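You operate a simulated robot arm through the tools that you are given. There is no shell and no other tool. Be economical: measure what you need, move in short steps, check, and stop when the job is done.

The job below is to be done with a simulated two-armed robot. You get a single attempt, and the scene is never put back.

## Task
Press the yellow-top block flat under the bar, then raise the bar.
Fine: cooling block moved to the bench top, block pushed to the fence, both down keys together; wait for the lamp.
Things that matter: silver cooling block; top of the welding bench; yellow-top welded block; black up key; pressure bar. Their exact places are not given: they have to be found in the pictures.

It is judged by the outcome, as a careful person would: the job done as asked, and still so three seconds after it is handed in. It fails if anything else is knocked over, pushed out of place, dropped, spilled or broken.

## Robot
Two 7-joint arms with two-finger parallel grippers on one trunk, on a base that drives. Base frame: it is fixed to the floor where the robot stands at the start and does not move with it; the origin is under the middle of the robot, x ahead of it, y to its left, z up. Lengths are in m, angles in rad, forces in N, time in s.
The left shoulder is at the start at [0.07, 0.134, 1.201], the right one opposite. With the tool pointing down near the work surface each hand reaches from about 0.1 to 0.64 m from the robot's upright axis, wherever it stands, measured 20 degrees to its own side. Places, roughly: top of the welding bench [0.8, 0.3, 0.8]; black up key [0.4, 0.2, 0.8]; pressure bar [0.8, 0.2, 1.1]. Payload 1.57 kg a hand.
Tool frame (each hand has its own): the origin (TCP) lies between the finger pads and is the grasp point; the fingertips stand 0.03 m ahead of it; z points along the fingers, y is the line along which they close. Largest opening 0.08 m; finger width 0.017, thickness 0.012; the body of the gripper, 0.04 by 0.082 m, starts 0.08 m behind the TCP.
Orientation is that of the tool frame in the base frame, as [roll, pitch, yaw] about the fixed x, y, z axes, in that order (R = Rz(yaw) Ry(pitch) Rx(roll)). With the fingers straight down and closing along the base's y, the tool's x points along the base's -x, its y along +y and its z along -z.

## Interface
- The arms move only by the tool send_rows. It takes "left_steps", "right_steps" or both (then of equal length, played together; a hand with none holds still); each is a list of rows, each a list of 3 entries, a list of its own where there are three numbers: the shift along the tool's x, y, z in units of 30 mm (1.0 is 30 mm), then the turn, a rotation vector about the tool's x, y, z in units of 6 degrees (1.0 is 6 degrees), then the opening in per cent of the stroke, from 0 (shut) to 100 (fully open). In form: [[[x, y, z], [ax, ay, az], fingers], ...]. A call has 1 to 12 rows; each row shifts and turns the commanded pose from where the row before left it, along the tool's axes as they then stand. A call with a number of a shift or a turn outside -1 to 1 is refused whole. Each row takes 0.2 s and may step no farther than 0.05 m and 0.15 rad from the row before; otherwise, or with a gripper value out of range, the whole call is refused. Where a pose cannot be reached the arm comes as near as it can. A force on the tool above 40 N (or 10 N above the force at the start of the call, whichever is more), or a blocked arm, ends the call early, and 0.2 s more pass. Each finger travels about 0.153 m/s and halts on what it meets, pressing with about 36 N; the grip force reading is that of the motor and also rises with nothing between the fingers. The clock runs only during rows and for 0.2 s after the last one: add rows that do not move to give the fingers time. The reply holds the time, the measured pose of the TCP, the force on the tool along the base axes, the opening and the grip force, in the units named above and with some noise.
- Cameras (640 x 400 px; columns grow to the right, rows downward): "scene" is now at [0.1218, 0.0293, 1.4098]; the picture's right is [0.38, -0.92, 0.00], its down [-0.69, -0.29, -0.67] and it looks along [0.62, 0.25, -0.75] (base axes); focal length 282 px, centre (320, 200). "left" rides on the left gripper at [0.072, 0.007, -0.122] in its tool frame; the picture's right is [-0.09, 1.00, 0.00], its down [-0.84, -0.08, -0.54] and it looks along [-0.54, -0.05, 0.84] (tool axes); focal length 238 px, centre (320, 200). "right" rides on the right gripper at [0.072, -0.007, -0.122] in its tool frame; the picture's right is [0.09, 1.00, 0.00], its down [-0.84, 0.08, -0.54] and it looks along [-0.54, 0.05, 0.84] (tool axes); focal length 238 px, centre (320, 200).
- get_image(camera): a new picture of that camera. It takes no simulated time.
- slide_trunk(by): slides the trunk up (or, below 0, down) by that many m; the arms and the scene camera ride with it, the base frame stays. It gives what a move gives, with no picture.
- base_move(legs): drives the robot by 1 to 6 legs, each [ahead, left, turn to the left] in m, m and rad, along the robot's own axes; the way and the turn of a leg run together, so that a leg with both is an arc; at most 1.5 m and 3.142 rad a leg. The arms and the cameras ride along, it lands a little off, and it stops where it bumps. It gives what a move gives.
- head_to(pan, tilt): turns the head with the scene camera to pan (to the left, within 1.501 rad either way) and tilt (down, from -0.506 to 1.204), counted from straight ahead of the robot. It gives what a move gives.
- probe_pixels(camera, pixels): for up to 12 pixels [column, row] of the newest picture of that camera ("zoom" is the newest enlarged one), the place [x, y, z] in the base frame of the surface seen there, good to about 0.002 m. It takes no simulated time.
- zoom(camera, box): a new picture of the part [left, top, right, bottom] of that camera's present view, enlarged. It takes no simulated time.
- sign_off(): hands the job in; it is judged then, once.

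Go step by step. Measure first, check grasps and placings, and put right what went wrong. The budget is 80 turns and 58 pictures, counting those below and the enlarged ones. Unless the task says otherwise, let go and move clear before handing in, and close with one line.

The tools are called by a JSON object that holds its "name" and its "arguments". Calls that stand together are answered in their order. send_rows: Moves the arms, as the interface text tells. Its arguments: {"type":"object","properties":{"left_steps":{"type":"array","items":{"type":"array"}},"right_steps":{"type":"array","items":{"type":"array"}}},"required":[]} The other tools are called the same way: slide_trunk (by) slides the trunk up or down; base_move (legs) drives the base; head_to (pan, tilt) turns the head that bears the scene camera; get_image (camera) takes a picture; probe_pixels (camera, pixels) gives the place of the surface under pixels of a picture; zoom (camera, box) takes an enlarged picture of a part of a camera's view; sign_off () hands the job in.

At the start:

```text
time_s: 0.0
left_ee_pos: [0.3595, 0.4031, 1.1665]
left_orientation: [3.141, 0.0, 3.141]
left_ft_force: [-0.4, -0.3, -0.3]
left_finger_gap: 0.0802
left_grasp_force: 0.0
right_ee_pos: [0.3886, 0.0126, 1.1345]
right_orientation: [-3.141, 0.001, -3.14]
right_ft_force: [0.1, -0.2, 0.5]
right_finger_gap: 0.08
right_grasp_force: 0.0
trunk travel left (down, up): [-0.775, 0.165]
robot x, y, heading: [0.0016, 0.0002, 0.004]
head pan, tilt: [0.393, 0.841]
```

scene: 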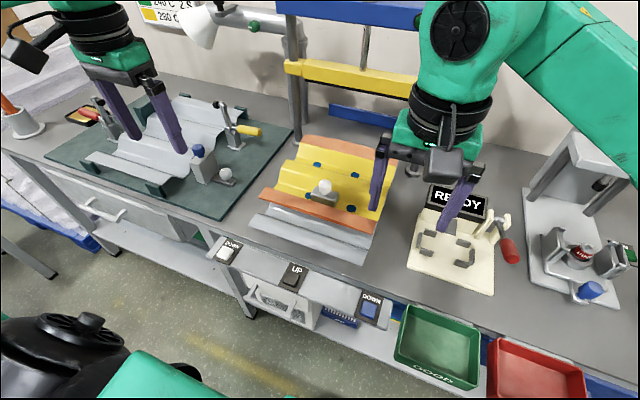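
right: 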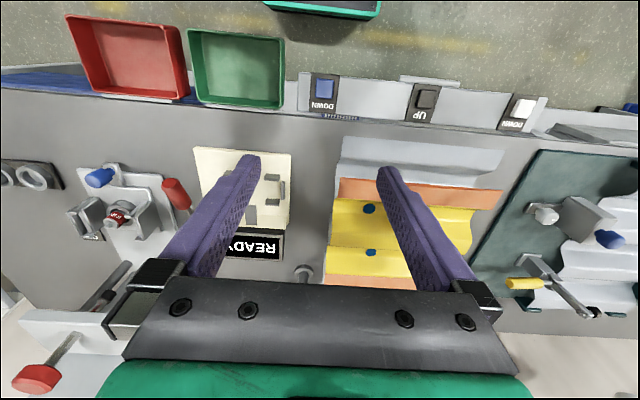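
left: 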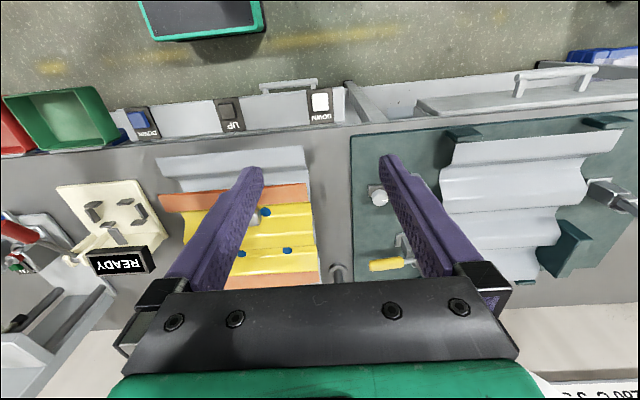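

The scene shows the yellow-top block near (335,185) with a knobbed item on it at (323,187), and the keys DOWN/UP/DOWN near (228,250), (292,275), (369,307). I'll zoom in to identify things.

{"name": "zoom", "arguments": {"camera": "scene", "box": [220, 90, 420, 270]}}

{"name": "head_to", "arguments": {"pan": 0.35, "tilt": 0.45}}

{"name": "get_image", "arguments": {"camera": "scene"}}

```text
2.22 times, centred on (320, 180) of scene
```

zoom: 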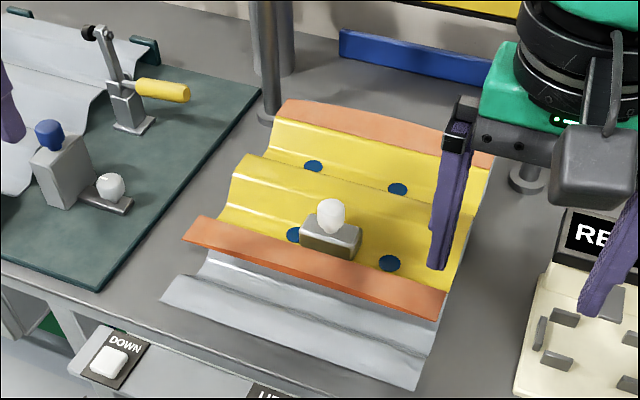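

```text
time_s: 0.9
left_ee_pos: [0.3594, 0.4016, 1.1651]
left_orientation: [3.141, 0.001, 3.141]
left_ft_force: [0.3, 0.5, 1.1]
left_finger_gap: 0.0801
left_grasp_force: 0.1
right_ee_pos: [0.3884, 0.0143, 1.1337]
right_orientation: [3.14, 0.0, -3.141]
right_ft_force: [-0.5, 0.3, -0.6]
right_finger_gap: 0.0802
right_grasp_force: 0.0
trunk travel left (down, up): [-0.775, 0.165]
robot x, y, heading: [0.0012, 0.0015, -0.005]
head pan, tilt: [0.351, 0.45]
```

```text
53 pictures are left
```

scene: 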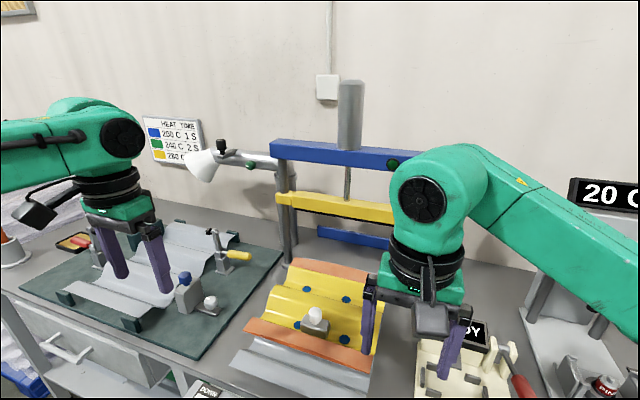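

The yellow pressure bar is at (340,207), the blue fence behind it at (350,237), and the silver cooling block with white knob sits on the yellow block. Next I probe the places.

{"name": "probe_pixels", "arguments": {"camera": "zoom", "pixels": [[330, 210], [330, 243], [304, 240], [358, 250], [185, 235], [440, 310], [285, 105], [165, 298], [415, 382], [110, 362], [400, 65], [270, 115]]}}

{"name": "probe_pixels", "arguments": {"camera": "scene", "pixels": [[278, 200], [380, 215], [340, 202], [350, 237], [350, 230], [393, 163], [285, 170], [347, 150], [320, 230], [375, 240], [250, 163], [286, 240]]}}

{"name": "head_to", "arguments": {"pan": 0.39, "tilt": 0.9}}

{"name": "zoom", "arguments": {"camera": "scene", "box": [190, 180, 430, 330]}}

```text
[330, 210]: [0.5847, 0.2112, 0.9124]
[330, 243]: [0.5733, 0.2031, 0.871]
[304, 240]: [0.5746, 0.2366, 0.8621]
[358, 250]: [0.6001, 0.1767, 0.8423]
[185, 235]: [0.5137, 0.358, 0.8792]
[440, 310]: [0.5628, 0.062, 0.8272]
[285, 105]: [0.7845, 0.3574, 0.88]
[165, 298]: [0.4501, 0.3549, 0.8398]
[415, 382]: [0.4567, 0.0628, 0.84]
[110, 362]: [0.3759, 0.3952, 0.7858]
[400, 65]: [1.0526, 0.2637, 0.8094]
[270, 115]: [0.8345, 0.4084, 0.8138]
```

```text
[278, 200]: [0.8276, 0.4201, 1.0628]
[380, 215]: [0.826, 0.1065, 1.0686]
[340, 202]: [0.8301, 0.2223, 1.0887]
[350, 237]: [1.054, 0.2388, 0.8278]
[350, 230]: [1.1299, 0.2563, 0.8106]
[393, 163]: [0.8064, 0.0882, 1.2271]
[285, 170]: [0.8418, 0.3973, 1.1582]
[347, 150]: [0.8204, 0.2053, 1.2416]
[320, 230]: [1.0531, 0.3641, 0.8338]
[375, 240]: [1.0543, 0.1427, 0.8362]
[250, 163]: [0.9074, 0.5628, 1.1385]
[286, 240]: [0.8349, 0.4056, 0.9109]
```

```text
time_s: 1.8
left_ee_pos: [0.3591, 0.4016, 1.1658]
left_orientation: [-3.141, 0.001, -3.141]
left_ft_force: [0.6, 0.3, 0.1]
left_finger_gap: 0.0801
left_grasp_force: 0.0
right_ee_pos: [0.3886, 0.0143, 1.1332]
right_orientation: [-3.141, 0.0, -3.141]
right_ft_force: [-0.5, 0.1, -0.5]
right_finger_gap: 0.0801
right_grasp_force: 0.1
trunk travel left (down, up): [-0.775, 0.165]
robot x, y, heading: [0.0004, 0.0002, -0.0]
head pan, tilt: [0.389, 0.901]
```

```text
2.67 times, centred on (310, 255) of scene
```

zoom: 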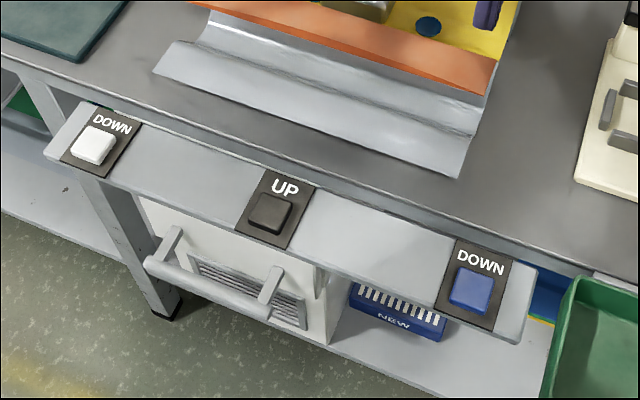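

Block spans about x 0.45–0.80, y 0.06–0.36; the fence face is x≈1.054, so about 0.25 m of push. I'll look down at the base clearance, and probe the keys.

{"name": "probe_pixels", "arguments": {"camera": "zoom", "pixels": [[92, 143], [270, 210], [470, 287], [120, 150], [290, 235], [510, 300], [157, 72], [458, 176], [45, 150], [520, 342], [150, 262], [495, 62]]}}

{"name": "head_to", "arguments": {"pan": 0.0, "tilt": 1.2}}

{"name": "get_image", "arguments": {"camera": "scene"}}

```text
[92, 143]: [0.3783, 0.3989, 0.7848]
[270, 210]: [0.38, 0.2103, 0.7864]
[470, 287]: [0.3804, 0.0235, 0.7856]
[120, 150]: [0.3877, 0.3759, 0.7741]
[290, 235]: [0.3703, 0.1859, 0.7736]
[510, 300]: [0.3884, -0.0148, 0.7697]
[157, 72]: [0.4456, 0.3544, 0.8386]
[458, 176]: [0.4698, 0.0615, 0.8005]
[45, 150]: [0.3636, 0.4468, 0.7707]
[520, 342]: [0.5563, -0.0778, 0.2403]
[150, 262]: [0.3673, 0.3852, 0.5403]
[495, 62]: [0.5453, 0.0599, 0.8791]
```

```text
time_s: 2.6
left_ee_pos: [0.3601, 0.4027, 1.1657]
left_orientation: [-3.141, -0.001, -3.141]
left_ft_force: [1.6, -0.6, 0.1]
left_finger_gap: 0.08
left_grasp_force: 0.1
right_ee_pos: [0.3891, 0.0126, 1.1337]
right_orientation: [3.14, 0.001, -3.142]
right_ft_force: [-0.3, -0.3, 0.0]
right_finger_gap: 0.08
right_grasp_force: 0.1
trunk travel left (down, up): [-0.775, 0.165]
robot x, y, heading: [-0.0001, 0.0016, -0.002]
head pan, tilt: [0.0, 1.201]
```

```text
51 pictures are left
```

scene: 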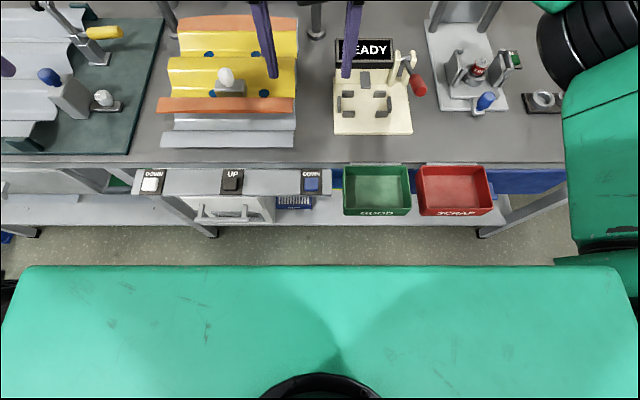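

The overhead view shows free bench between the block (298) and the READY fixture (333). I'll probe the gap, base front, bench leg and cooling block.

{"name": "probe_pixels", "arguments": {"camera": "scene", "pixels": [[297, 75], [295, 147], [334, 130], [315, 110], [315, 35], [320, 266], [320, 220], [378, 215], [228, 76], [214, 92], [245, 92], [161, 146]]}}

{"name": "zoom", "arguments": {"camera": "scene", "box": [140, 0, 340, 150]}}

```text
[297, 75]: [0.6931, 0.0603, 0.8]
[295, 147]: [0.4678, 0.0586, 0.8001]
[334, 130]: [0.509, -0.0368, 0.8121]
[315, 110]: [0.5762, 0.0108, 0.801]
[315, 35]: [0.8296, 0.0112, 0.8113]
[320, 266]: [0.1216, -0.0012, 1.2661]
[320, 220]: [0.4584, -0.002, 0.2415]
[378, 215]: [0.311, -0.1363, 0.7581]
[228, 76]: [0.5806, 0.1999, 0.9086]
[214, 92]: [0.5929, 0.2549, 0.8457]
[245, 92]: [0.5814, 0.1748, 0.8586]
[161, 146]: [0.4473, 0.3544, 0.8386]
```

```text
2.67 times, centred on (240, 75) of scene
```

zoom: 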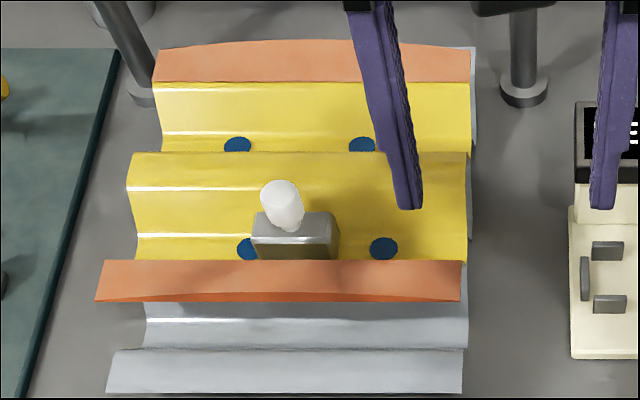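

I'll measure the cooling block's corners and the block's edges in this zoom.

{"name": "probe_pixels", "arguments": {"camera": "zoom", "pixels": [[258, 214], [330, 214], [330, 238], [258, 240], [326, 255], [258, 255], [283, 190], [300, 215], [338, 222], [200, 60], [440, 60], [475, 55]]}}

{"name": "probe_pixels", "arguments": {"camera": "scene", "pixels": [[300, 150], [318, 153], [380, 152], [300, 168], [149, 147]]}}

```text
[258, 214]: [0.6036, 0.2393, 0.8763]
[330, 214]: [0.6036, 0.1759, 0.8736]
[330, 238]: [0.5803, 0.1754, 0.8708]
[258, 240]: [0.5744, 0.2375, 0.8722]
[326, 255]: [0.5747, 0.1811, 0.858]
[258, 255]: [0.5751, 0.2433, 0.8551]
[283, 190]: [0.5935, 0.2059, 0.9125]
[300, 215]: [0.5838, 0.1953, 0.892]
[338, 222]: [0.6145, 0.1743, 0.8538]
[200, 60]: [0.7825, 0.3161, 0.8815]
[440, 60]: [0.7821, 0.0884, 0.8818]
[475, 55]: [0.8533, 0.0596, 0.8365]
```

```text
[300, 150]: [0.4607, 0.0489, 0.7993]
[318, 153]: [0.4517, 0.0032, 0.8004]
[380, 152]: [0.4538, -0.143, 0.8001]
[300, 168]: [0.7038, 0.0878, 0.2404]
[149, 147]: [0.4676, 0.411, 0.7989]
```

Cooling block is x 0.574–0.604, y 0.175–0.240, with top at 0.875 and knob at (0.592,0.205,~0.90). I'll check where the robot's base front is before driving ahead, probing the green/dark part in the left gripper view at (200,20).

{"name": "get_image", "arguments": {"camera": "left"}}

{"name": "probe_pixels", "arguments": {"camera": "left", "pixels": [[200, 30], [160, 38], [250, 10], [200, 10], [60, 120], [240, 60]]}}

```text
49 pictures are left
```

left: 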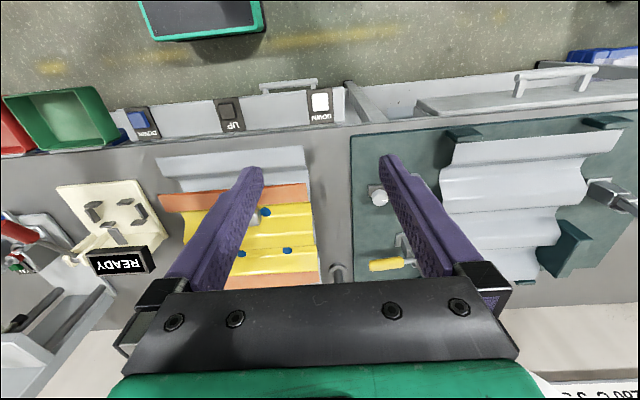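

```text
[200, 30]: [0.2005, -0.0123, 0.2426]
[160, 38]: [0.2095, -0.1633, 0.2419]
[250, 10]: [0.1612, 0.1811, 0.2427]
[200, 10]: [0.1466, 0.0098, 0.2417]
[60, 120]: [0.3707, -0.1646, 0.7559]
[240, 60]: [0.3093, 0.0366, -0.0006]
```

Base front is at x≈0.215, z 0.24 with the shelf at ≈0.44, so driving ahead 0.13 is safe and brings the work into reach.

{"name": "base_move", "arguments": {"legs": [[0.13, 0, 0]]}}

{"name": "get_image", "arguments": {"camera": "left"}}

```text
time_s: 3.9
left_ee_pos: [0.489, 0.4026, 1.167]
left_orientation: [-3.141, 0.002, -3.141]
left_ft_force: [0.3, -0.2, -0.6]
left_finger_gap: 0.08
left_grasp_force: 0.1
right_ee_pos: [0.5178, 0.0122, 1.1342]
right_orientation: [-3.141, 0.003, -3.141]
right_ft_force: [-0.8, 0.7, -1.5]
right_finger_gap: 0.0799
right_grasp_force: 0.0
trunk travel left (down, up): [-0.775, 0.165]
robot x, y, heading: [0.1318, -0.0003, -0.003]
head pan, tilt: [0.0, 1.201]
```

```text
48 pictures are left
```

left: 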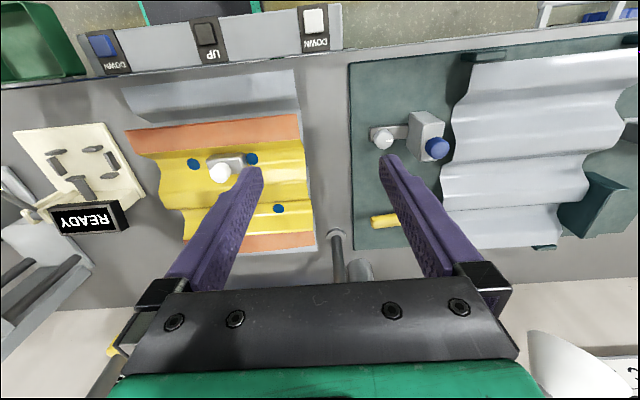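

All is clear after driving. I'll move the right hand above the knob (0.592,0.206), down to z≈1.0.

{"name": "send_rows", "arguments": {"right_steps": [[[-0.353, 0.924, 0.64], [0, 0, 0], 100], [[-0.353, 0.924, 0.64], [0, 0, 0], 100], [[-0.353, 0.924, 0.64], [0, 0, 0], 100], [[-0.353, 0.924, 0.64], [0, 0, 0], 100], [[-0.353, 0.924, 0.64], [0, 0, 0], 100], [[-0.353, 0.924, 0.64], [0, 0, 0], 100], [[-0.353, 0.924, 0.64], [0, 0, 0], 100], [[0, 0, 0], [0, 0, 0], 100]]}}

{"name": "get_image", "arguments": {"camera": "right"}}

```text
time_s: 5.7
left_ee_pos: [0.4904, 0.4016, 1.1651]
left_orientation: [3.141, 0.0, 3.14]
left_ft_force: [0.0, -0.2, -0.1]
left_finger_gap: 0.0798
left_grasp_force: 0.0
right_ee_pos: [0.5749, 0.1677, 1.0261]
right_orientation: [3.141, 0.002, 3.141]
right_ft_force: [-0.5, 0.0, 0.6]
right_finger_gap: 0.0801
right_grasp_force: 0.1
right hand out of reach, approached as far as the arm can: row 6, 7
trunk travel left (down, up): [-0.775, 0.165]
robot x, y, heading: [0.1295, -0.0023, -0.002]
head pan, tilt: [0.0, 1.201]
```

```text
47 pictures are left
```

right: 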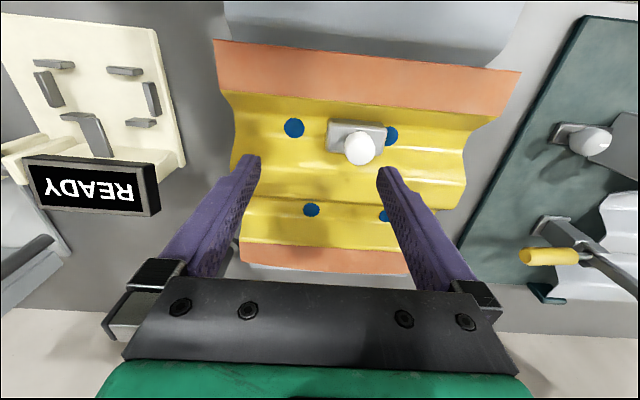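

The right hand is out of reach on its far side; the keys are centred at y≈0.21 anyway, so I'll drive left 0.15.

{"name": "base_move", "arguments": {"legs": [[0, 0.15, 0]]}}

{"name": "get_image", "arguments": {"camera": "scene"}}

```text
time_s: 7.1
left_ee_pos: [0.4932, 0.549, 1.1666]
left_orientation: [3.139, 0.001, 3.138]
left_ft_force: [0.3, -0.7, 0.6]
left_finger_gap: 0.0801
left_grasp_force: 0.0
right_ee_pos: [0.576, 0.3122, 1.0247]
right_orientation: [3.138, 0.002, 3.137]
right_ft_force: [-0.4, 0.2, -0.5]
right_finger_gap: 0.0801
right_grasp_force: 0.1
trunk travel left (down, up): [-0.775, 0.165]
robot x, y, heading: [0.135, 0.1518, -0.005]
head pan, tilt: [0.0, 1.201]
```

```text
46 pictures are left
```

scene: 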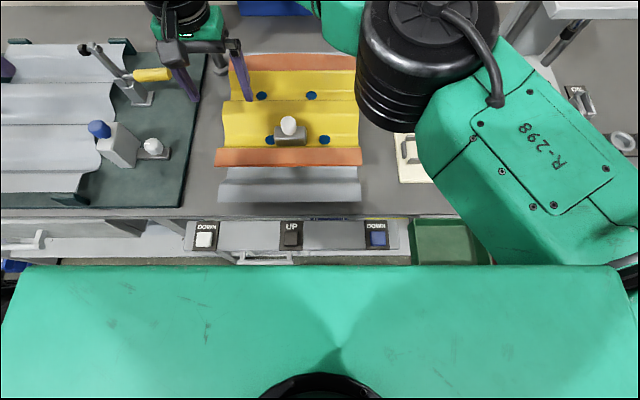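

I'll probe the knob, and shift the right hand back over it.

{"name": "probe_pixels", "arguments": {"camera": "scene", "pixels": [[289, 122], [289, 127], [281, 125], [297, 125], [275, 138], [305, 138]]}}

{"name": "send_rows", "arguments": {"right_steps": [[[-0.13, -0.88, 0.2], [0, 0, 0], 100], [[-0.13, -0.88, 0.2], [0, 0, 0], 100], [[-0.13, -0.88, 0.2], [0, 0, 0], 100], [[-0.13, -0.88, 0.2], [0, 0, 0], 100], [[0, 0, 0], [0, 0, 0], 100]]}}

{"name": "get_image", "arguments": {"camera": "right"}}

```text
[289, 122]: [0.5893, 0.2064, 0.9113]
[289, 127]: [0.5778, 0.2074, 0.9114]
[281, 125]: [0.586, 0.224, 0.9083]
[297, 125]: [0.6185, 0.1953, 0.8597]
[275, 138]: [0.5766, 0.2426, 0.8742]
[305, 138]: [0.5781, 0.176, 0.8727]
```

```text
time_s: 8.3
left_ee_pos: [0.4924, 0.5514, 1.1653]
left_orientation: [-3.141, -0.001, 3.135]
left_ft_force: [0.4, 0.3, -0.1]
left_finger_gap: 0.0802
left_grasp_force: 0.1
right_ee_pos: [0.5908, 0.2102, 1.002]
right_orientation: [3.141, 0.003, 3.136]
right_ft_force: [0.4, 0.1, 0.0]
right_finger_gap: 0.08
right_grasp_force: 0.1
trunk travel left (down, up): [-0.775, 0.165]
robot x, y, heading: [0.1303, 0.1499, -0.009]
head pan, tilt: [0.0, 1.201]
```

```text
45 pictures are left
```

right: 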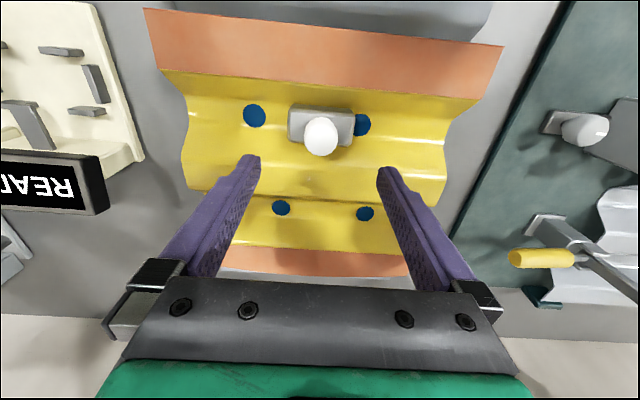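

The knob sits centred between the fingers (column 320). Descend to z≈0.91 and close.

{"name": "send_rows", "arguments": {"right_steps": [[[0, 0, 0.9], [0, 0, 0], 100], [[0, 0, 0.9], [0, 0, 0], 100], [[0, 0, 0.7], [0, 0, 0], 100], [[0, 0, 0.5], [0, 0, 0], 100], [[0, 0, 0], [0, 0, 0], 100]]}}

{"name": "get_image", "arguments": {"camera": "right"}}

```text
time_s: 9.5
left_ee_pos: [0.4928, 0.5515, 1.165]
left_orientation: [-3.141, -0.002, 3.136]
left_ft_force: [0.1, 0.1, -0.2]
left_finger_gap: 0.0799
left_grasp_force: 0.1
right_ee_pos: [0.5933, 0.2088, 0.9106]
right_orientation: [3.14, 0.004, 3.137]
right_ft_force: [-0.3, 0.3, 0.5]
right_finger_gap: 0.0801
right_grasp_force: 0.1
trunk travel left (down, up): [-0.775, 0.165]
robot x, y, heading: [0.1305, 0.1519, -0.005]
head pan, tilt: [0.0, 1.201]
```

```text
44 pictures are left
```

right: 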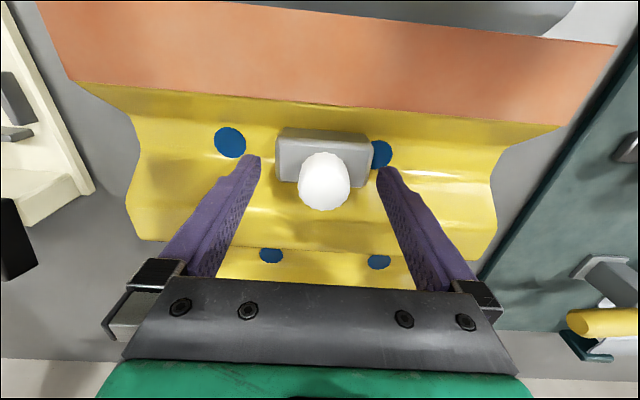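

Knob centre at (324,183), TCP at row ~191; shift 4 mm back and close.

{"name": "send_rows", "arguments": {"right_steps": [[[0.14, 0, 0.03], [0, 0, 0], 100], [[0, 0, 0], [0, 0, 0], 30], [[0, 0, 0], [0, 0, 0], 0], [[0, 0, 0], [0, 0, 0], 0], [[0, 0, 0], [0, 0, 0], 0]]}}

{"name": "send_rows", "arguments": {"right_steps": [[[0, 0, -0.5], [0, 0, 0], 0], [[0, 0, -0.7], [0, 0, 0], 0], [[0, 0, -0.8], [0, 0, 0], 0], [[0, 0, 0], [0, 0, 0], 0]]}}

{"name": "get_image", "arguments": {"camera": "right"}}

```text
time_s: 10.7
left_ee_pos: [0.4922, 0.5511, 1.1667]
left_orientation: [3.142, 0.002, 3.136]
left_ft_force: [-0.7, -0.7, 0.2]
left_finger_gap: 0.0799
left_grasp_force: 0.1
right_ee_pos: [0.5887, 0.2089, 0.91]
right_orientation: [3.14, 0.002, 3.136]
right_ft_force: [-1.0, 0.0, 0.3]
right_finger_gap: 0.0306
right_grasp_force: 36.0
trunk travel left (down, up): [-0.775, 0.165]
robot x, y, heading: [0.1311, 0.1506, -0.002]
head pan, tilt: [0.0, 1.201]
```

```text
time_s: 11.7
left_ee_pos: [0.4929, 0.5506, 1.1653]
left_orientation: [3.142, 0.0, 3.137]
left_ft_force: [-0.6, -0.1, 0.9]
left_finger_gap: 0.0802
left_grasp_force: 0.0
right_ee_pos: [0.587, 0.2096, 0.9699]
right_orientation: [3.14, 0.001, 3.137]
right_ft_force: [-0.1, 0.0, -2.5]
right_finger_gap: 0.0306
right_grasp_force: 36.2
trunk travel left (down, up): [-0.775, 0.165]
robot x, y, heading: [0.131, 0.1491, -0.005]
head pan, tilt: [0.0, 1.201]
```

```text
43 pictures are left
```

right: 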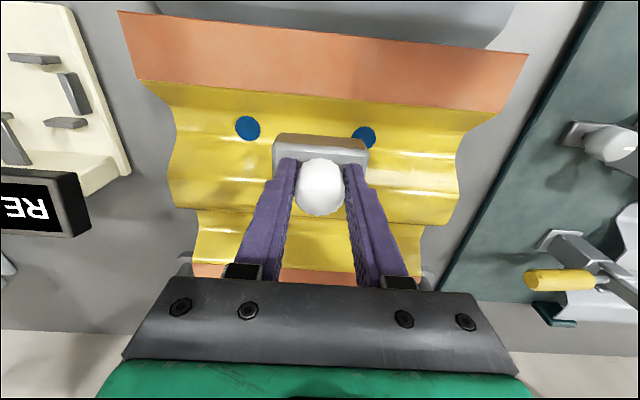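

Lifted cleanly (gap 0.0306, 2.5 N). Carry it to the free bench spot near (0.49, 0.0).

{"name": "send_rows", "arguments": {"right_steps": [[[0.404, -0.875, -0.1], [0, 0, 0], 0], [[0.404, -0.875, -0.1], [0, 0, 0], 0], [[0.404, -0.875, -0.1], [0, 0, 0], 0], [[0.404, -0.875, -0.1], [0, 0, 0], 0], [[0.404, -0.875, -0.1], [0, 0, 0], 0], [[0.404, -0.875, -0.1], [0, 0, 0], 0], [[0.404, -0.875, 0], [0, 0, 0], 0], [[0.404, -0.875, 0], [0, 0, 0], 0], [[0, 0, 0], [0, 0, 0], 0]]}}

{"name": "get_image", "arguments": {"camera": "right"}}

{"name": "get_image", "arguments": {"camera": "scene"}}

```text
time_s: 13.7
left_ee_pos: [0.4931, 0.5518, 1.1657]
left_orientation: [3.141, 0.001, 3.138]
left_ft_force: [0.5, 0.1, -0.1]
left_finger_gap: 0.0799
left_grasp_force: 0.1
right_ee_pos: [0.4908, 0.0001, 0.9899]
right_orientation: [3.141, 0.0, 3.136]
right_ft_force: [-0.2, 0.1, -2.2]
right_finger_gap: 0.0307
right_grasp_force: 36.6
trunk travel left (down, up): [-0.775, 0.165]
robot x, y, heading: [0.126, 0.1515, -0.007]
head pan, tilt: [0.0, 1.201]
```

```text
42 pictures are left
```

right: 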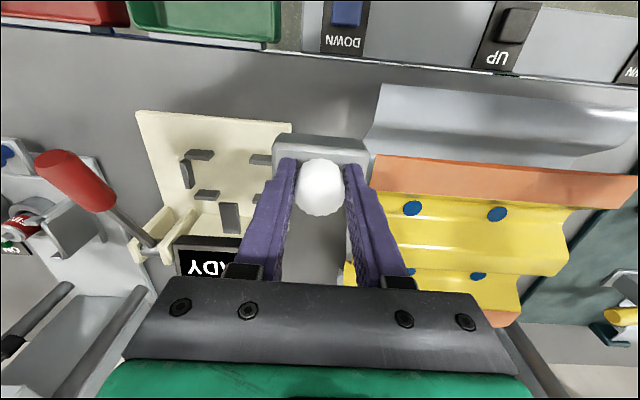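

```text
41 pictures are left
```

scene: 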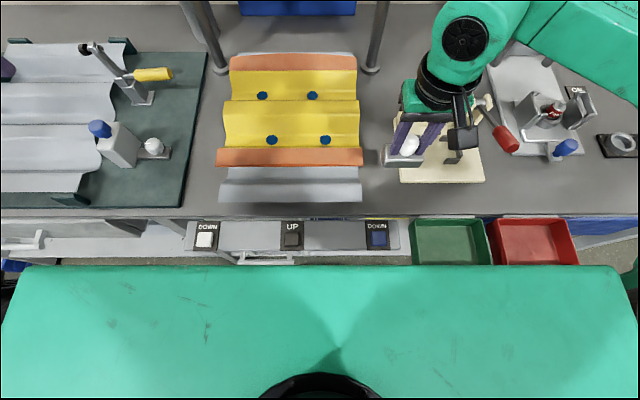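

The block hangs over the open bench. Lower to TCP z≈0.887 first, then probe down in small steps.

{"name": "send_rows", "arguments": {"right_steps": [[[0.3, 0, 0.9], [0, 0, 0], 0], [[0, 0, 0.9], [0, 0, 0], 0], [[0, 0, 0.9], [0, 0, 0], 0], [[0, 0, 0.7], [0, 0, 0], 0], [[0, 0, 0], [0, 0, 0], 0]]}}

{"name": "zoom", "arguments": {"camera": "scene", "box": [340, 90, 500, 210]}}

```text
time_s: 14.9
left_ee_pos: [0.4917, 0.55, 1.1651]
left_orientation: [-3.14, 0.0, 3.137]
left_ft_force: [0.5, -0.6, 0.4]
left_finger_gap: 0.0798
left_grasp_force: 0.0
right_ee_pos: [0.4807, -0.0026, 0.8889]
right_orientation: [3.141, 0.001, 3.135]
right_ft_force: [1.0, -0.4, -1.3]
right_finger_gap: 0.0304
right_grasp_force: 36.0
trunk travel left (down, up): [-0.775, 0.165]
robot x, y, heading: [0.1309, 0.1504, -0.003]
head pan, tilt: [0.0, 1.201]
```

```text
3.33 times, centred on (420, 150) of scene
```

zoom: 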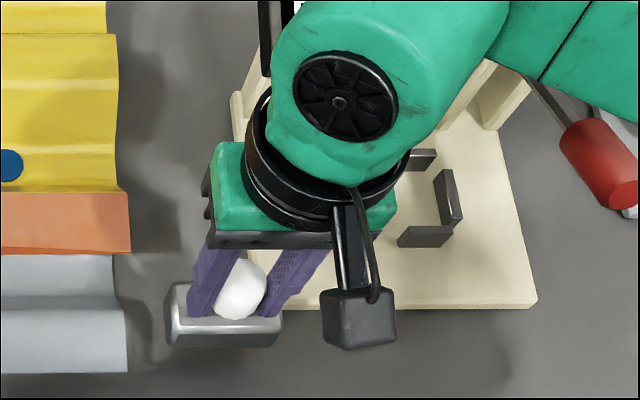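

Continue down in 4 mm steps watching the force.

{"name": "send_rows", "arguments": {"right_steps": [[[0, 0, 0.15], [0, 0, 0], 0], [[0, 0, 0.15], [0, 0, 0], 0], [[0, 0, 0], [0, 0, 0], 0]]}}

{"name": "zoom", "arguments": {"camera": "right", "box": [240, 90, 400, 210]}}

{"name": "probe_pixels", "arguments": {"camera": "zoom", "pixels": [[320, 100], [180, 120], [480, 130], [150, 60], [320, 30]]}}

```text
time_s: 15.7
left_ee_pos: [0.4934, 0.5509, 1.1665]
left_orientation: [-3.139, -0.001, 3.135]
left_ft_force: [0.1, 1.2, 0.7]
left_finger_gap: 0.0803
left_grasp_force: 0.0
right_ee_pos: [0.4792, -0.0012, 0.8772]
right_orientation: [3.14, 0.0, 3.137]
right_ft_force: [1.1, -0.3, -2.6]
right_finger_gap: 0.0306
right_grasp_force: 36.4
trunk travel left (down, up): [-0.775, 0.165]
robot x, y, heading: [0.1303, 0.1476, -0.004]
head pan, tilt: [0.0, 1.201]
```

```text
3.33 times, centred on (320, 150) of right
```

zoom: 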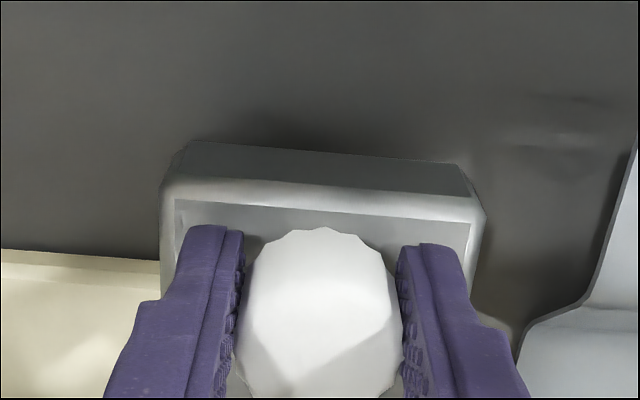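

```text
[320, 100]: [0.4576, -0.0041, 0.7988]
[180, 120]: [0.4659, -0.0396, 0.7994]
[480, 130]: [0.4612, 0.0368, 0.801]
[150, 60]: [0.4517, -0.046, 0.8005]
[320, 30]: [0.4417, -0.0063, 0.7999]
```

Fixture edge is only a few mm from the body's left side, so I shift 6 mm in +y while lowering further.

{"name": "send_rows", "arguments": {"right_steps": [[[0.2, 0.2, 0], [0, 0, 0], 0], [[0, 0, 0.12], [0, 0, 0], 0], [[0, 0, 0], [0, 0, 0], 0]]}}

{"name": "send_rows", "arguments": {"right_steps": [[[0, 0, 0.1], [0, 0, 0], 0], [[0, 0, 0], [0, 0, 0], 0]]}}

{"name": "zoom", "arguments": {"camera": "right", "box": [240, 90, 400, 210]}}

{"name": "probe_pixels", "arguments": {"camera": "zoom", "pixels": [[320, 140], [320, 150], [320, 160], [320, 170], [200, 195], [320, 210]]}}

```text
time_s: 16.5
left_ee_pos: [0.4934, 0.5497, 1.1664]
left_orientation: [-3.141, 0.001, 3.137]
left_ft_force: [0.1, -0.4, 0.2]
left_finger_gap: 0.08
left_grasp_force: 0.0
right_ee_pos: [0.4745, 0.0053, 0.873]
right_orientation: [3.14, 0.003, 3.136]
right_ft_force: [-0.4, 0.5, -2.9]
right_finger_gap: 0.0309
right_grasp_force: 36.4
trunk travel left (down, up): [-0.775, 0.165]
robot x, y, heading: [0.1286, 0.1512, -0.004]
head pan, tilt: [0.0, 1.201]
```

```text
time_s: 17.1
left_ee_pos: [0.4934, 0.551, 1.1664]
left_orientation: [3.141, 0.001, 3.137]
left_ft_force: [-0.6, -0.3, -0.1]
left_finger_gap: 0.0799
left_grasp_force: 0.1
right_ee_pos: [0.4738, 0.0057, 0.8702]
right_orientation: [3.14, 0.001, 3.136]
right_ft_force: [-0.5, 0.1, -1.7]
right_finger_gap: 0.0308
right_grasp_force: 35.6
trunk travel left (down, up): [-0.775, 0.165]
robot x, y, heading: [0.1332, 0.1492, -0.006]
head pan, tilt: [0.0, 1.201]
```

```text
3.33 times, centred on (320, 150) of right
```

zoom: 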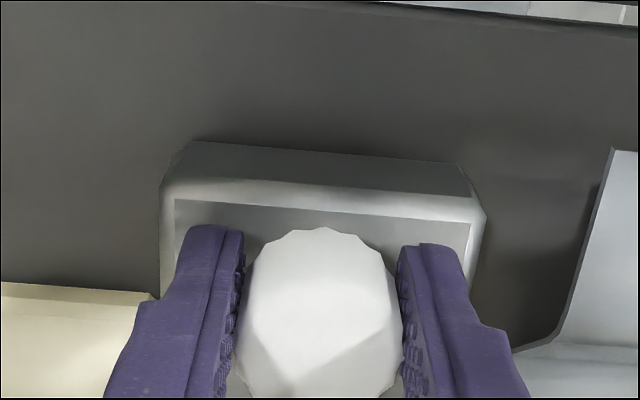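

```text
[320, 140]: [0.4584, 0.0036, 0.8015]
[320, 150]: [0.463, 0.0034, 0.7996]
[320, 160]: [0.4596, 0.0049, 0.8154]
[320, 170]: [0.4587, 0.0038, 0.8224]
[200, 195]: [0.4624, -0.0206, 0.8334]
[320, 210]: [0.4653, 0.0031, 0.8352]
```

Bottom edge is at z≈0.81, so ~1 cm remains. Keep lowering.

{"name": "send_rows", "arguments": {"right_steps": [[[0, 0, 0.1], [0, 0, 0], 0], [[0, 0, 0.1], [0, 0, 0], 0], [[0, 0, 0], [0, 0, 0], 0]]}}

{"name": "send_rows", "arguments": {"right_steps": [[[0, 0, 0.07], [0, 0, 0], 0], [[0, 0, 0], [0, 0, 0], 0]]}}

```text
time_s: 17.9
left_ee_pos: [0.4914, 0.5509, 1.1669]
left_orientation: [-3.14, 0.002, 3.137]
left_ft_force: [0.1, 0.2, 0.0]
left_finger_gap: 0.0802
left_grasp_force: 0.0
right_ee_pos: [0.4753, 0.0059, 0.8641]
right_orientation: [3.141, 0.003, 3.136]
right_ft_force: [0.8, -2.7, 10.8]
right_finger_gap: 0.0306
right_grasp_force: 35.6
trunk travel left (down, up): [-0.775, 0.165]
robot x, y, heading: [0.1279, 0.1496, -0.002]
head pan, tilt: [0.0, 1.201]
```

```text
time_s: 18.5
left_ee_pos: [0.4913, 0.5508, 1.1666]
left_orientation: [3.141, 0.002, 3.136]
left_ft_force: [-0.6, -0.1, -0.2]
left_finger_gap: 0.0801
left_grasp_force: 0.0
right_ee_pos: [0.4744, 0.0064, 0.863]
right_orientation: [3.139, 0.007, 3.133]
right_ft_force: [4.9, -8.7, 30.5]
right_finger_gap: 0.0311
right_grasp_force: 35.6
trunk travel left (down, up): [-0.775, 0.165]
robot x, y, heading: [0.132, 0.1476, -0.005]
head pan, tilt: [0.0, 1.201]
```

Contact is made (fz +30 N). I back off 2 mm, open gently, and retreat upward.

{"name": "send_rows", "arguments": {"right_steps": [[[0, 0, -0.08], [0, 0, 0], 0], [[0, 0, 0], [0, 0, 0], 70], [[0, 0, 0], [0, 0, 0], 70], [[0, 0, -0.7], [0, 0, 0], 70], [[0, 0, -0.9], [0, 0, 0], 70], [[0, 0, -0.9], [0, 0, 0], 70], [[0, 0, -0.9], [0, 0, 0], 70], [[0, 0, 0], [0, 0, 0], 70]]}}

{"name": "get_image", "arguments": {"camera": "right"}}

```text
time_s: 20.3
left_ee_pos: [0.4928, 0.5506, 1.1658]
left_orientation: [3.142, 0.0, 3.135]
left_ft_force: [0.3, -0.5, -0.7]
left_finger_gap: 0.0798
left_grasp_force: 0.1
right_ee_pos: [0.4735, 0.007, 0.965]
right_orientation: [3.14, 0.0, 3.137]
right_ft_force: [0.2, 1.0, -0.6]
right_finger_gap: 0.0559
right_grasp_force: 0.1
trunk travel left (down, up): [-0.775, 0.165]
robot x, y, heading: [0.131, 0.1492, -0.004]
head pan, tilt: [0.0, 1.201]
```

```text
37 pictures are left
```

right: 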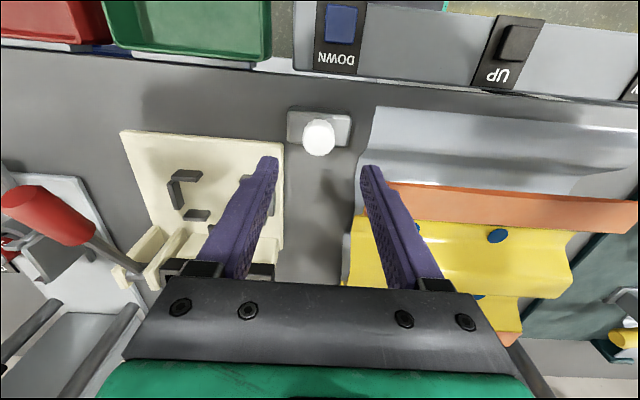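

Cooling block stands upright on the bench. Now I inspect the block's front edge for pushing.

{"name": "zoom", "arguments": {"camera": "scene", "box": [200, 90, 400, 240]}}

{"name": "probe_pixels", "arguments": {"camera": "zoom", "pixels": [[80, 358], [300, 358], [505, 352], [300, 330], [300, 300], [300, 275], [300, 255], [300, 235], [300, 210], [300, 364], [80, 365], [510, 340]]}}

{"name": "get_image", "arguments": {"camera": "left"}}

```text
2.67 times, centred on (300, 165) of scene
```

zoom: 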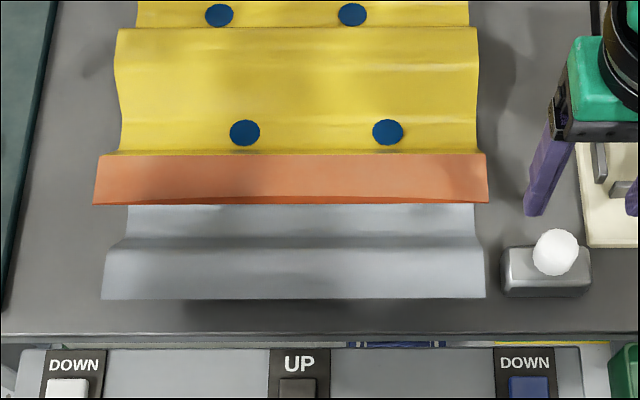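

```text
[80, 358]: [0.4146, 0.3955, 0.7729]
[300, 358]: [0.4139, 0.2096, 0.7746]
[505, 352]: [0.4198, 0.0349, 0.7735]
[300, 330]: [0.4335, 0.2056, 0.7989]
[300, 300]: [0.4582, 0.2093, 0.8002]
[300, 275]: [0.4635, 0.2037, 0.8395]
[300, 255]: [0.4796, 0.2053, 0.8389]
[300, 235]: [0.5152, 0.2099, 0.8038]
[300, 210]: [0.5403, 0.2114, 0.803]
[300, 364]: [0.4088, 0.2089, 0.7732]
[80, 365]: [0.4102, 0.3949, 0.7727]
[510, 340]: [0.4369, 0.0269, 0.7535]
```

```text
35 pictures are left
```

left: 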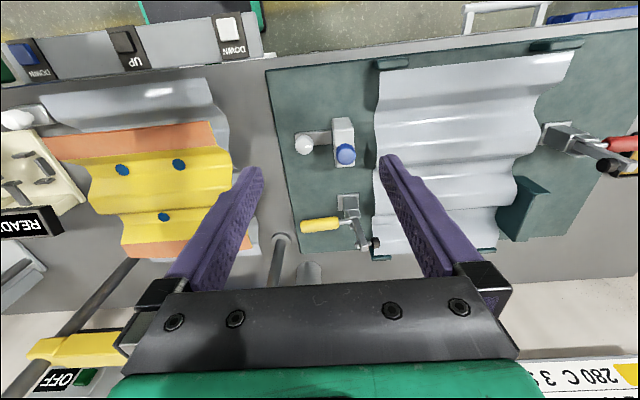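

The block's front crest edge is at x≈0.447, z≈0.84. I'll centre the base (0.04 ahead, 0.055 left) so both hands can push symmetrically.

{"name": "base_move", "arguments": {"legs": [[0.04, 0.055, 0.004]]}}

```text
time_s: 21.3
left_ee_pos: [0.5298, 0.602, 1.1683]
left_orientation: [3.136, 0.004, 3.14]
left_ft_force: [-1.2, 0.4, 0.1]
left_finger_gap: 0.0799
left_grasp_force: 0.0
right_ee_pos: [0.512, 0.0603, 0.9643]
right_orientation: [3.137, 0.004, 3.141]
right_ft_force: [-1.2, 0.4, 0.3]
right_finger_gap: 0.0556
right_grasp_force: 0.1
trunk travel left (down, up): [-0.775, 0.165]
robot x, y, heading: [0.1713, 0.2025, 0.001]
head pan, tilt: [0.0, 1.201]
```

Bring both hands, closed, above the front edge at x≈0.42, y≈0.30 and 0.115.

{"name": "send_rows", "arguments": {"left_steps": [[[0.333, -0.915, 0.57], [0, 0, 0], 0], [[0.333, -0.915, 0.57], [0, 0, 0], 0], [[0.333, -0.915, 0.57], [0, 0, 0], 0], [[0.333, -0.915, 0.57], [0, 0, 0], 0], [[0.333, -0.915, 0.57], [0, 0, 0], 0], [[0.333, -0.915, 0.57], [0, 0, 0], 0], [[0.333, -0.915, 0.57], [0, 0, 0], 0], [[0.333, -0.915, 0.57], [0, 0, 0], 0], [[0.333, -0.915, 0.57], [0, 0, 0], 0], [[0.333, -0.915, 0.57], [0, 0, 0], 0], [[0.333, -0.915, 0.57], [0, 0, 0], 0], [[0, 0, 0], [0, 0, 0], 0]], "right_steps": [[[0.279, 0.166, 0], [0, 0, 0], 0], [[0.279, 0.166, 0], [0, 0, 0], 0], [[0.279, 0.166, 0], [0, 0, 0], 0], [[0.279, 0.166, 0], [0, 0, 0], 0], [[0.279, 0.166, 0], [0, 0, 0], 0], [[0.279, 0.166, 0], [0, 0, 0], 0], [[0.279, 0.166, 0], [0, 0, 0], 0], [[0.279, 0.166, 0], [0, 0, 0], 0], [[0.279, 0.166, 0], [0, 0, 0], 0], [[0.279, 0.166, 0], [0, 0, 0], 0], [[0.279, 0.166, 0], [0, 0, 0], 0], [[0, 0, 0], [0, 0, 0], 0]]}}

{"name": "get_image", "arguments": {"camera": "scene"}}

```text
time_s: 23.9
left_ee_pos: [0.4962, 0.3415, 1.0323]
left_orientation: [3.14, 0.0, 3.14]
left_ft_force: [0.7, -0.2, 0.5]
left_finger_gap: 0.0
left_grasp_force: 21.5
left hand out of reach, approached as far as the arm can: row 5, 6, 7, 8, 9, 10, 11
right_ee_pos: [0.4221, 0.1173, 0.9656]
right_orientation: [3.139, 0.0, 3.139]
right_ft_force: [0.1, 0.9, 0.0]
right_finger_gap: 0.0002
right_grasp_force: 20.9
trunk travel left (down, up): [-0.775, 0.165]
robot x, y, heading: [0.1735, 0.2055, 0.003]
head pan, tilt: [0.0, 1.201]
```

```text
34 pictures are left
```

scene: 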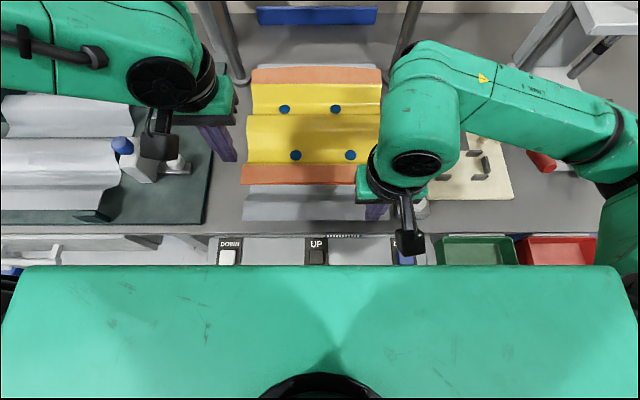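

The left hand stopped short at (0.496,0.342,1.032). I'll lower it there a bit first and then bring it back.

{"name": "send_rows", "arguments": {"left_steps": [[[0, 0, 0.7], [0, 0, 0], 0], [[0, 0, 0.7], [0, 0, 0], 0], [[0, 0, 0.6], [0, 0, 0], 0], [[0.8, -0.4, 0], [0, 0, 0], 0], [[0.8, -0.4, 0], [0, 0, 0], 0], [[0.8, -0.4, 0], [0, 0, 0], 0], [[0, 0, 0], [0, 0, 0], 0]]}}

```text
time_s: 25.5
left_ee_pos: [0.4935, 0.327, 1.0225]
left_orientation: [3.141, 0.001, 3.14]
left_ft_force: [0.2, -0.8, 0.0]
left_finger_gap: 0.0
left_grasp_force: 21.3
left hand out of reach, approached as far as the arm can: row 1, 2, 3, 4, 5, 6
right_ee_pos: [0.4217, 0.1174, 0.9648]
right_orientation: [3.139, 0.002, 3.14]
right_ft_force: [-0.9, -0.2, -0.2]
right_finger_gap: 0.0001
right_grasp_force: 21.5
trunk travel left (down, up): [-0.775, 0.165]
robot x, y, heading: [0.1699, 0.205, -0.003]
head pan, tilt: [0.0, 1.201]
```

Joint-limit trouble close in at this height; I'll go forward, down over the block (tips stay at ≥0.93), then back.

{"name": "send_rows", "arguments": {"left_steps": [[[-0.9, 0.3, 0], [0, 0, 0], 0], [[-0.9, 0.3, 0], [0, 0, 0], 0], [[-0.9, 0.3, 0], [0, 0, 0], 0], [[0, 0, 0.8], [0, 0, 0], 0], [[0, 0, 0.8], [0, 0, 0], 0], [[0, 0, 0.3], [0, 0, 0], 0], [[0, 0, 0], [0, 0, 0], 0]]}}

```text
time_s: 27.1
left_ee_pos: [0.5769, 0.3544, 0.9634]
left_orientation: [3.141, 0.0, 3.14]
left_ft_force: [-0.4, -0.5, -0.2]
left_finger_gap: 0.0
left_grasp_force: 21.6
right_ee_pos: [0.4227, 0.1167, 0.9652]
right_orientation: [3.14, 0.0, 3.14]
right_ft_force: [-0.6, -0.6, -0.1]
right_finger_gap: 0.0
right_grasp_force: 21.2
trunk travel left (down, up): [-0.775, 0.165]
robot x, y, heading: [0.1714, 0.2002, -0.001]
head pan, tilt: [0.0, 1.201]
```

Lowering worked. Now bring it back to x≈0.42, y≈0.30.

{"name": "send_rows", "arguments": {"left_steps": [[[0.87, -0.3, 0], [0, 0, 0], 0], [[0.87, -0.3, 0], [0, 0, 0], 0], [[0.87, -0.3, 0], [0, 0, 0], 0], [[0.87, -0.3, 0], [0, 0, 0], 0], [[0.87, -0.3, 0], [0, 0, 0], 0], [[0.87, -0.3, 0], [0, 0, 0], 0], [[0, 0, 0], [0, 0, 0], 0]]}}

{"name": "get_image", "arguments": {"camera": "scene"}}

```text
time_s: 28.7
left_ee_pos: [0.5024, 0.3282, 0.9666]
left_orientation: [3.14, -0.002, 3.14]
left_ft_force: [-0.2, -0.2, -0.5]
left_finger_gap: 0.0
left_grasp_force: 21.5
left hand out of reach, approached as far as the arm can: row 3, 4, 5, 6
right_ee_pos: [0.422, 0.1186, 0.9662]
right_orientation: [3.139, 0.0, 3.139]
right_ft_force: [-1.4, 0.8, -0.3]
right_finger_gap: 0.0
right_grasp_force: 21.0
trunk travel left (down, up): [-0.775, 0.165]
robot x, y, heading: [0.1717, 0.2021, -0.002]
head pan, tilt: [0.0, 1.201]
```

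```text
33 pictures are left
```

scene: 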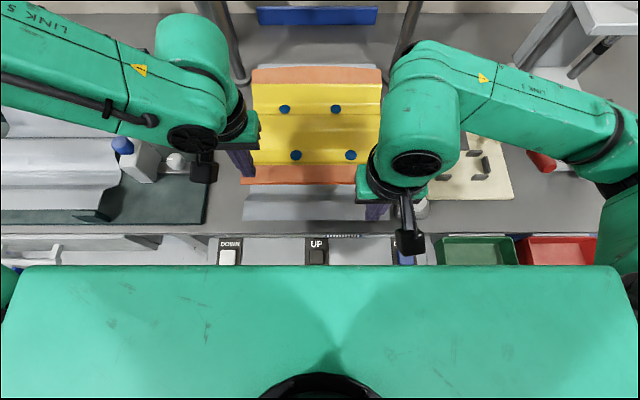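

The left arm can't fold that close. Backing the base 0.085 m puts the left hand right at x≈0.42.

{"name": "base_move", "arguments": {"legs": [[-0.085, 0.005, 0.002]]}}

{"name": "send_rows", "arguments": {"left_steps": [[[0, -0.4, 0], [0, 0, 0], 0], [[0, -0.4, 0], [0, 0, 0], 0], [[0, 0, 0], [0, 0, 0], 0], [[0, 0, 0], [0, 0, 0], 0]], "right_steps": [[[-0.9, 0, 0], [0, 0, 0], 0], [[-0.9, 0, 0], [0, 0, 0], 0], [[-0.8, 0, 0], [0, 0, 0], 0], [[0, 0, 0], [0, 0, 0], 0]]}}

```text
time_s: 29.8
left_ee_pos: [0.4182, 0.3313, 0.9664]
left_orientation: [3.141, -0.005, 3.138]
left_ft_force: [0.5, 0.3, 0.6]
left_finger_gap: 0.0
left_grasp_force: 21.8
right_ee_pos: [0.3401, 0.1222, 0.9653]
right_orientation: [3.14, -0.002, 3.138]
right_ft_force: [0.4, 0.2, -0.1]
right_finger_gap: 0.0
right_grasp_force: 21.4
trunk travel left (down, up): [-0.775, 0.165]
robot x, y, heading: [0.0868, 0.2087, -0.003]
head pan, tilt: [0.0, 1.201]
```

```text
time_s: 30.8
left_ee_pos: [0.4189, 0.3078, 0.9672]
left_orientation: [3.141, -0.004, 3.138]
left_ft_force: [0.4, 0.8, -0.3]
left_finger_gap: 0.0
left_grasp_force: 21.9
right_ee_pos: [0.4188, 0.1221, 0.9658]
right_orientation: [3.139, 0.001, 3.139]
right_ft_force: [-0.4, 0.1, 0.4]
right_finger_gap: 0.0
right_grasp_force: 20.9
trunk travel left (down, up): [-0.775, 0.165]
robot x, y, heading: [0.0855, 0.2066, -0.004]
head pan, tilt: [0.0, 1.201]
```

Both hands are at x 0.419. Lower both to z≈0.843 in front of the block.

{"name": "send_rows", "arguments": {"left_steps": [[[0, 0, 0.9], [0, 0, 0], 0], [[0, 0, 0.9], [0, 0, 0], 0], [[0, 0, 0.9], [0, 0, 0], 0], [[0, 0, 0.9], [0, 0, 0], 0], [[0, 0, 0.5], [0, 0, 0], 0], [[0, 0, 0], [0, 0, 0], 0]], "right_steps": [[[0, 0, 0.9], [0, 0, 0], 0], [[0, 0, 0.9], [0, 0, 0], 0], [[0, 0, 0.9], [0, 0, 0], 0], [[0, 0, 0.9], [0, 0, 0], 0], [[0, 0, 0.5], [0, 0, 0], 0], [[0, 0, 0], [0, 0, 0], 0]]}}

{"name": "get_image", "arguments": {"camera": "right"}}

{"name": "get_image", "arguments": {"camera": "left"}}

```text
time_s: 32.2
left_ee_pos: [0.4174, 0.3193, 0.8545]
left_orientation: [-3.14, -0.003, 3.139]
left_ft_force: [-0.4, -0.4, 0.6]
left_finger_gap: 0.0
left_grasp_force: 21.8
left hand out of reach, approached as far as the arm can: row 4, 5
right_ee_pos: [0.4158, 0.1244, 0.8421]
right_orientation: [3.14, 0.003, 3.14]
right_ft_force: [-0.1, -1.0, -0.3]
right_finger_gap: 0.0001
right_grasp_force: 21.6
trunk travel left (down, up): [-0.775, 0.165]
robot x, y, heading: [0.0894, 0.2075, -0.003]
head pan, tilt: [0.0, 1.201]
```

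```text
32 pictures are left
```

right: 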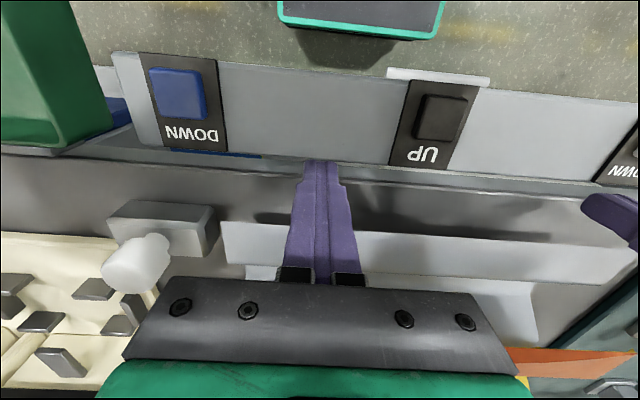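

```text
31 pictures are left
```

left: 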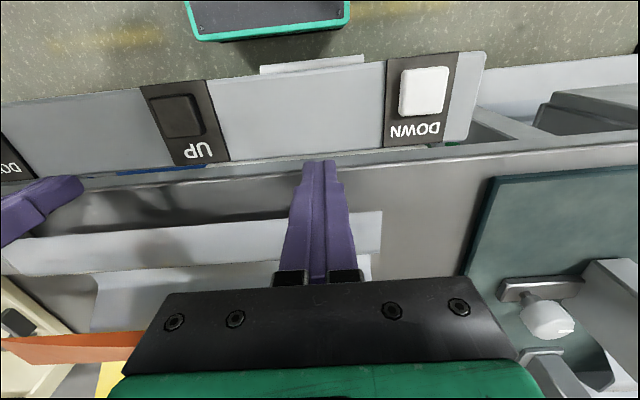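

Both fingertips stand before the front edge (left tip z≈0.825, right ≈0.812). Start pushing forward together.

{"name": "send_rows", "arguments": {"left_steps": [[[-0.4, 0, 0], [0, 0, 0], 0], [[-0.4, 0, 0.1], [0, 0, 0], 0], [[-0.5, 0, 0.1], [0, 0, 0], 0], [[-0.5, 0, 0], [0, 0, 0], 0], [[-0.5, 0, 0], [0, 0, 0], 0], [[0, 0, 0], [0, 0, 0], 0]], "right_steps": [[[-0.4, 0, 0], [0, 0, 0], 0], [[-0.4, 0, 0], [0, 0, 0], 0], [[-0.5, 0, 0], [0, 0, 0], 0], [[-0.5, 0, 0], [0, 0, 0], 0], [[-0.5, 0, 0], [0, 0, 0], 0], [[0, 0, 0], [0, 0, 0], 0]]}}

{"name": "get_image", "arguments": {"camera": "scene"}}

```text
time_s: 33.6
left_ee_pos: [0.478, 0.3332, 0.8633]
left_orientation: [-3.14, -0.001, 3.139]
left_ft_force: [0.6, 0.0, -0.3]
left_finger_gap: 0.0001
left_grasp_force: 20.7
left hand out of reach, approached as far as the arm can: row 1, 2, 3, 4, 5
right_ee_pos: [0.4848, 0.1234, 0.8422]
right_orientation: [3.141, 0.001, 3.138]
right_ft_force: [0.6, 0.0, 0.2]
right_finger_gap: 0.0
right_grasp_force: 21.3
trunk travel left (down, up): [-0.775, 0.165]
robot x, y, heading: [0.0884, 0.2099, -0.003]
head pan, tilt: [0.0, 1.201]
```

```text
30 pictures are left
```

scene: 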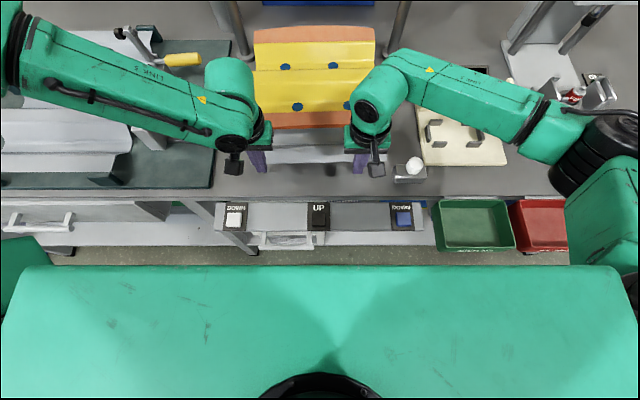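

The left arm is at a joint limit and drifting up; better to push with the right hand alone, fingers open wide (two contacts ~0.1 m apart) at the block's middle. First, check how the block lies.

{"name": "zoom", "arguments": {"camera": "scene", "box": [220, 20, 420, 200]}}

{"name": "probe_pixels", "arguments": {"camera": "zoom", "pixels": [[170, 460], [120, 345], [400, 345], [120, 330], [420, 335], [300, 443], [300, 425], [110, 50], [490, 50], [240, 440], [400, 440]]}}

```text
2.22 times, centred on (320, 110) of scene
```

zoom: 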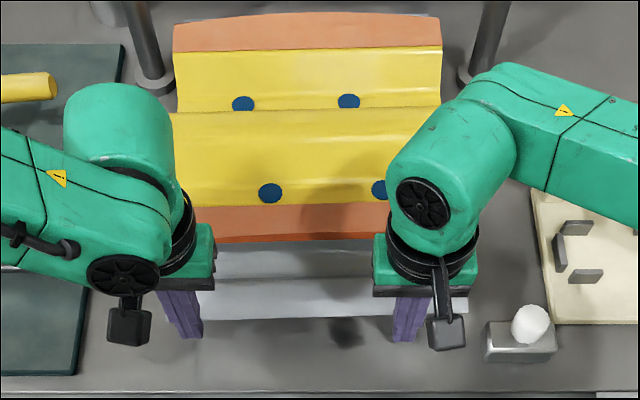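

```text
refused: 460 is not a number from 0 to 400
```

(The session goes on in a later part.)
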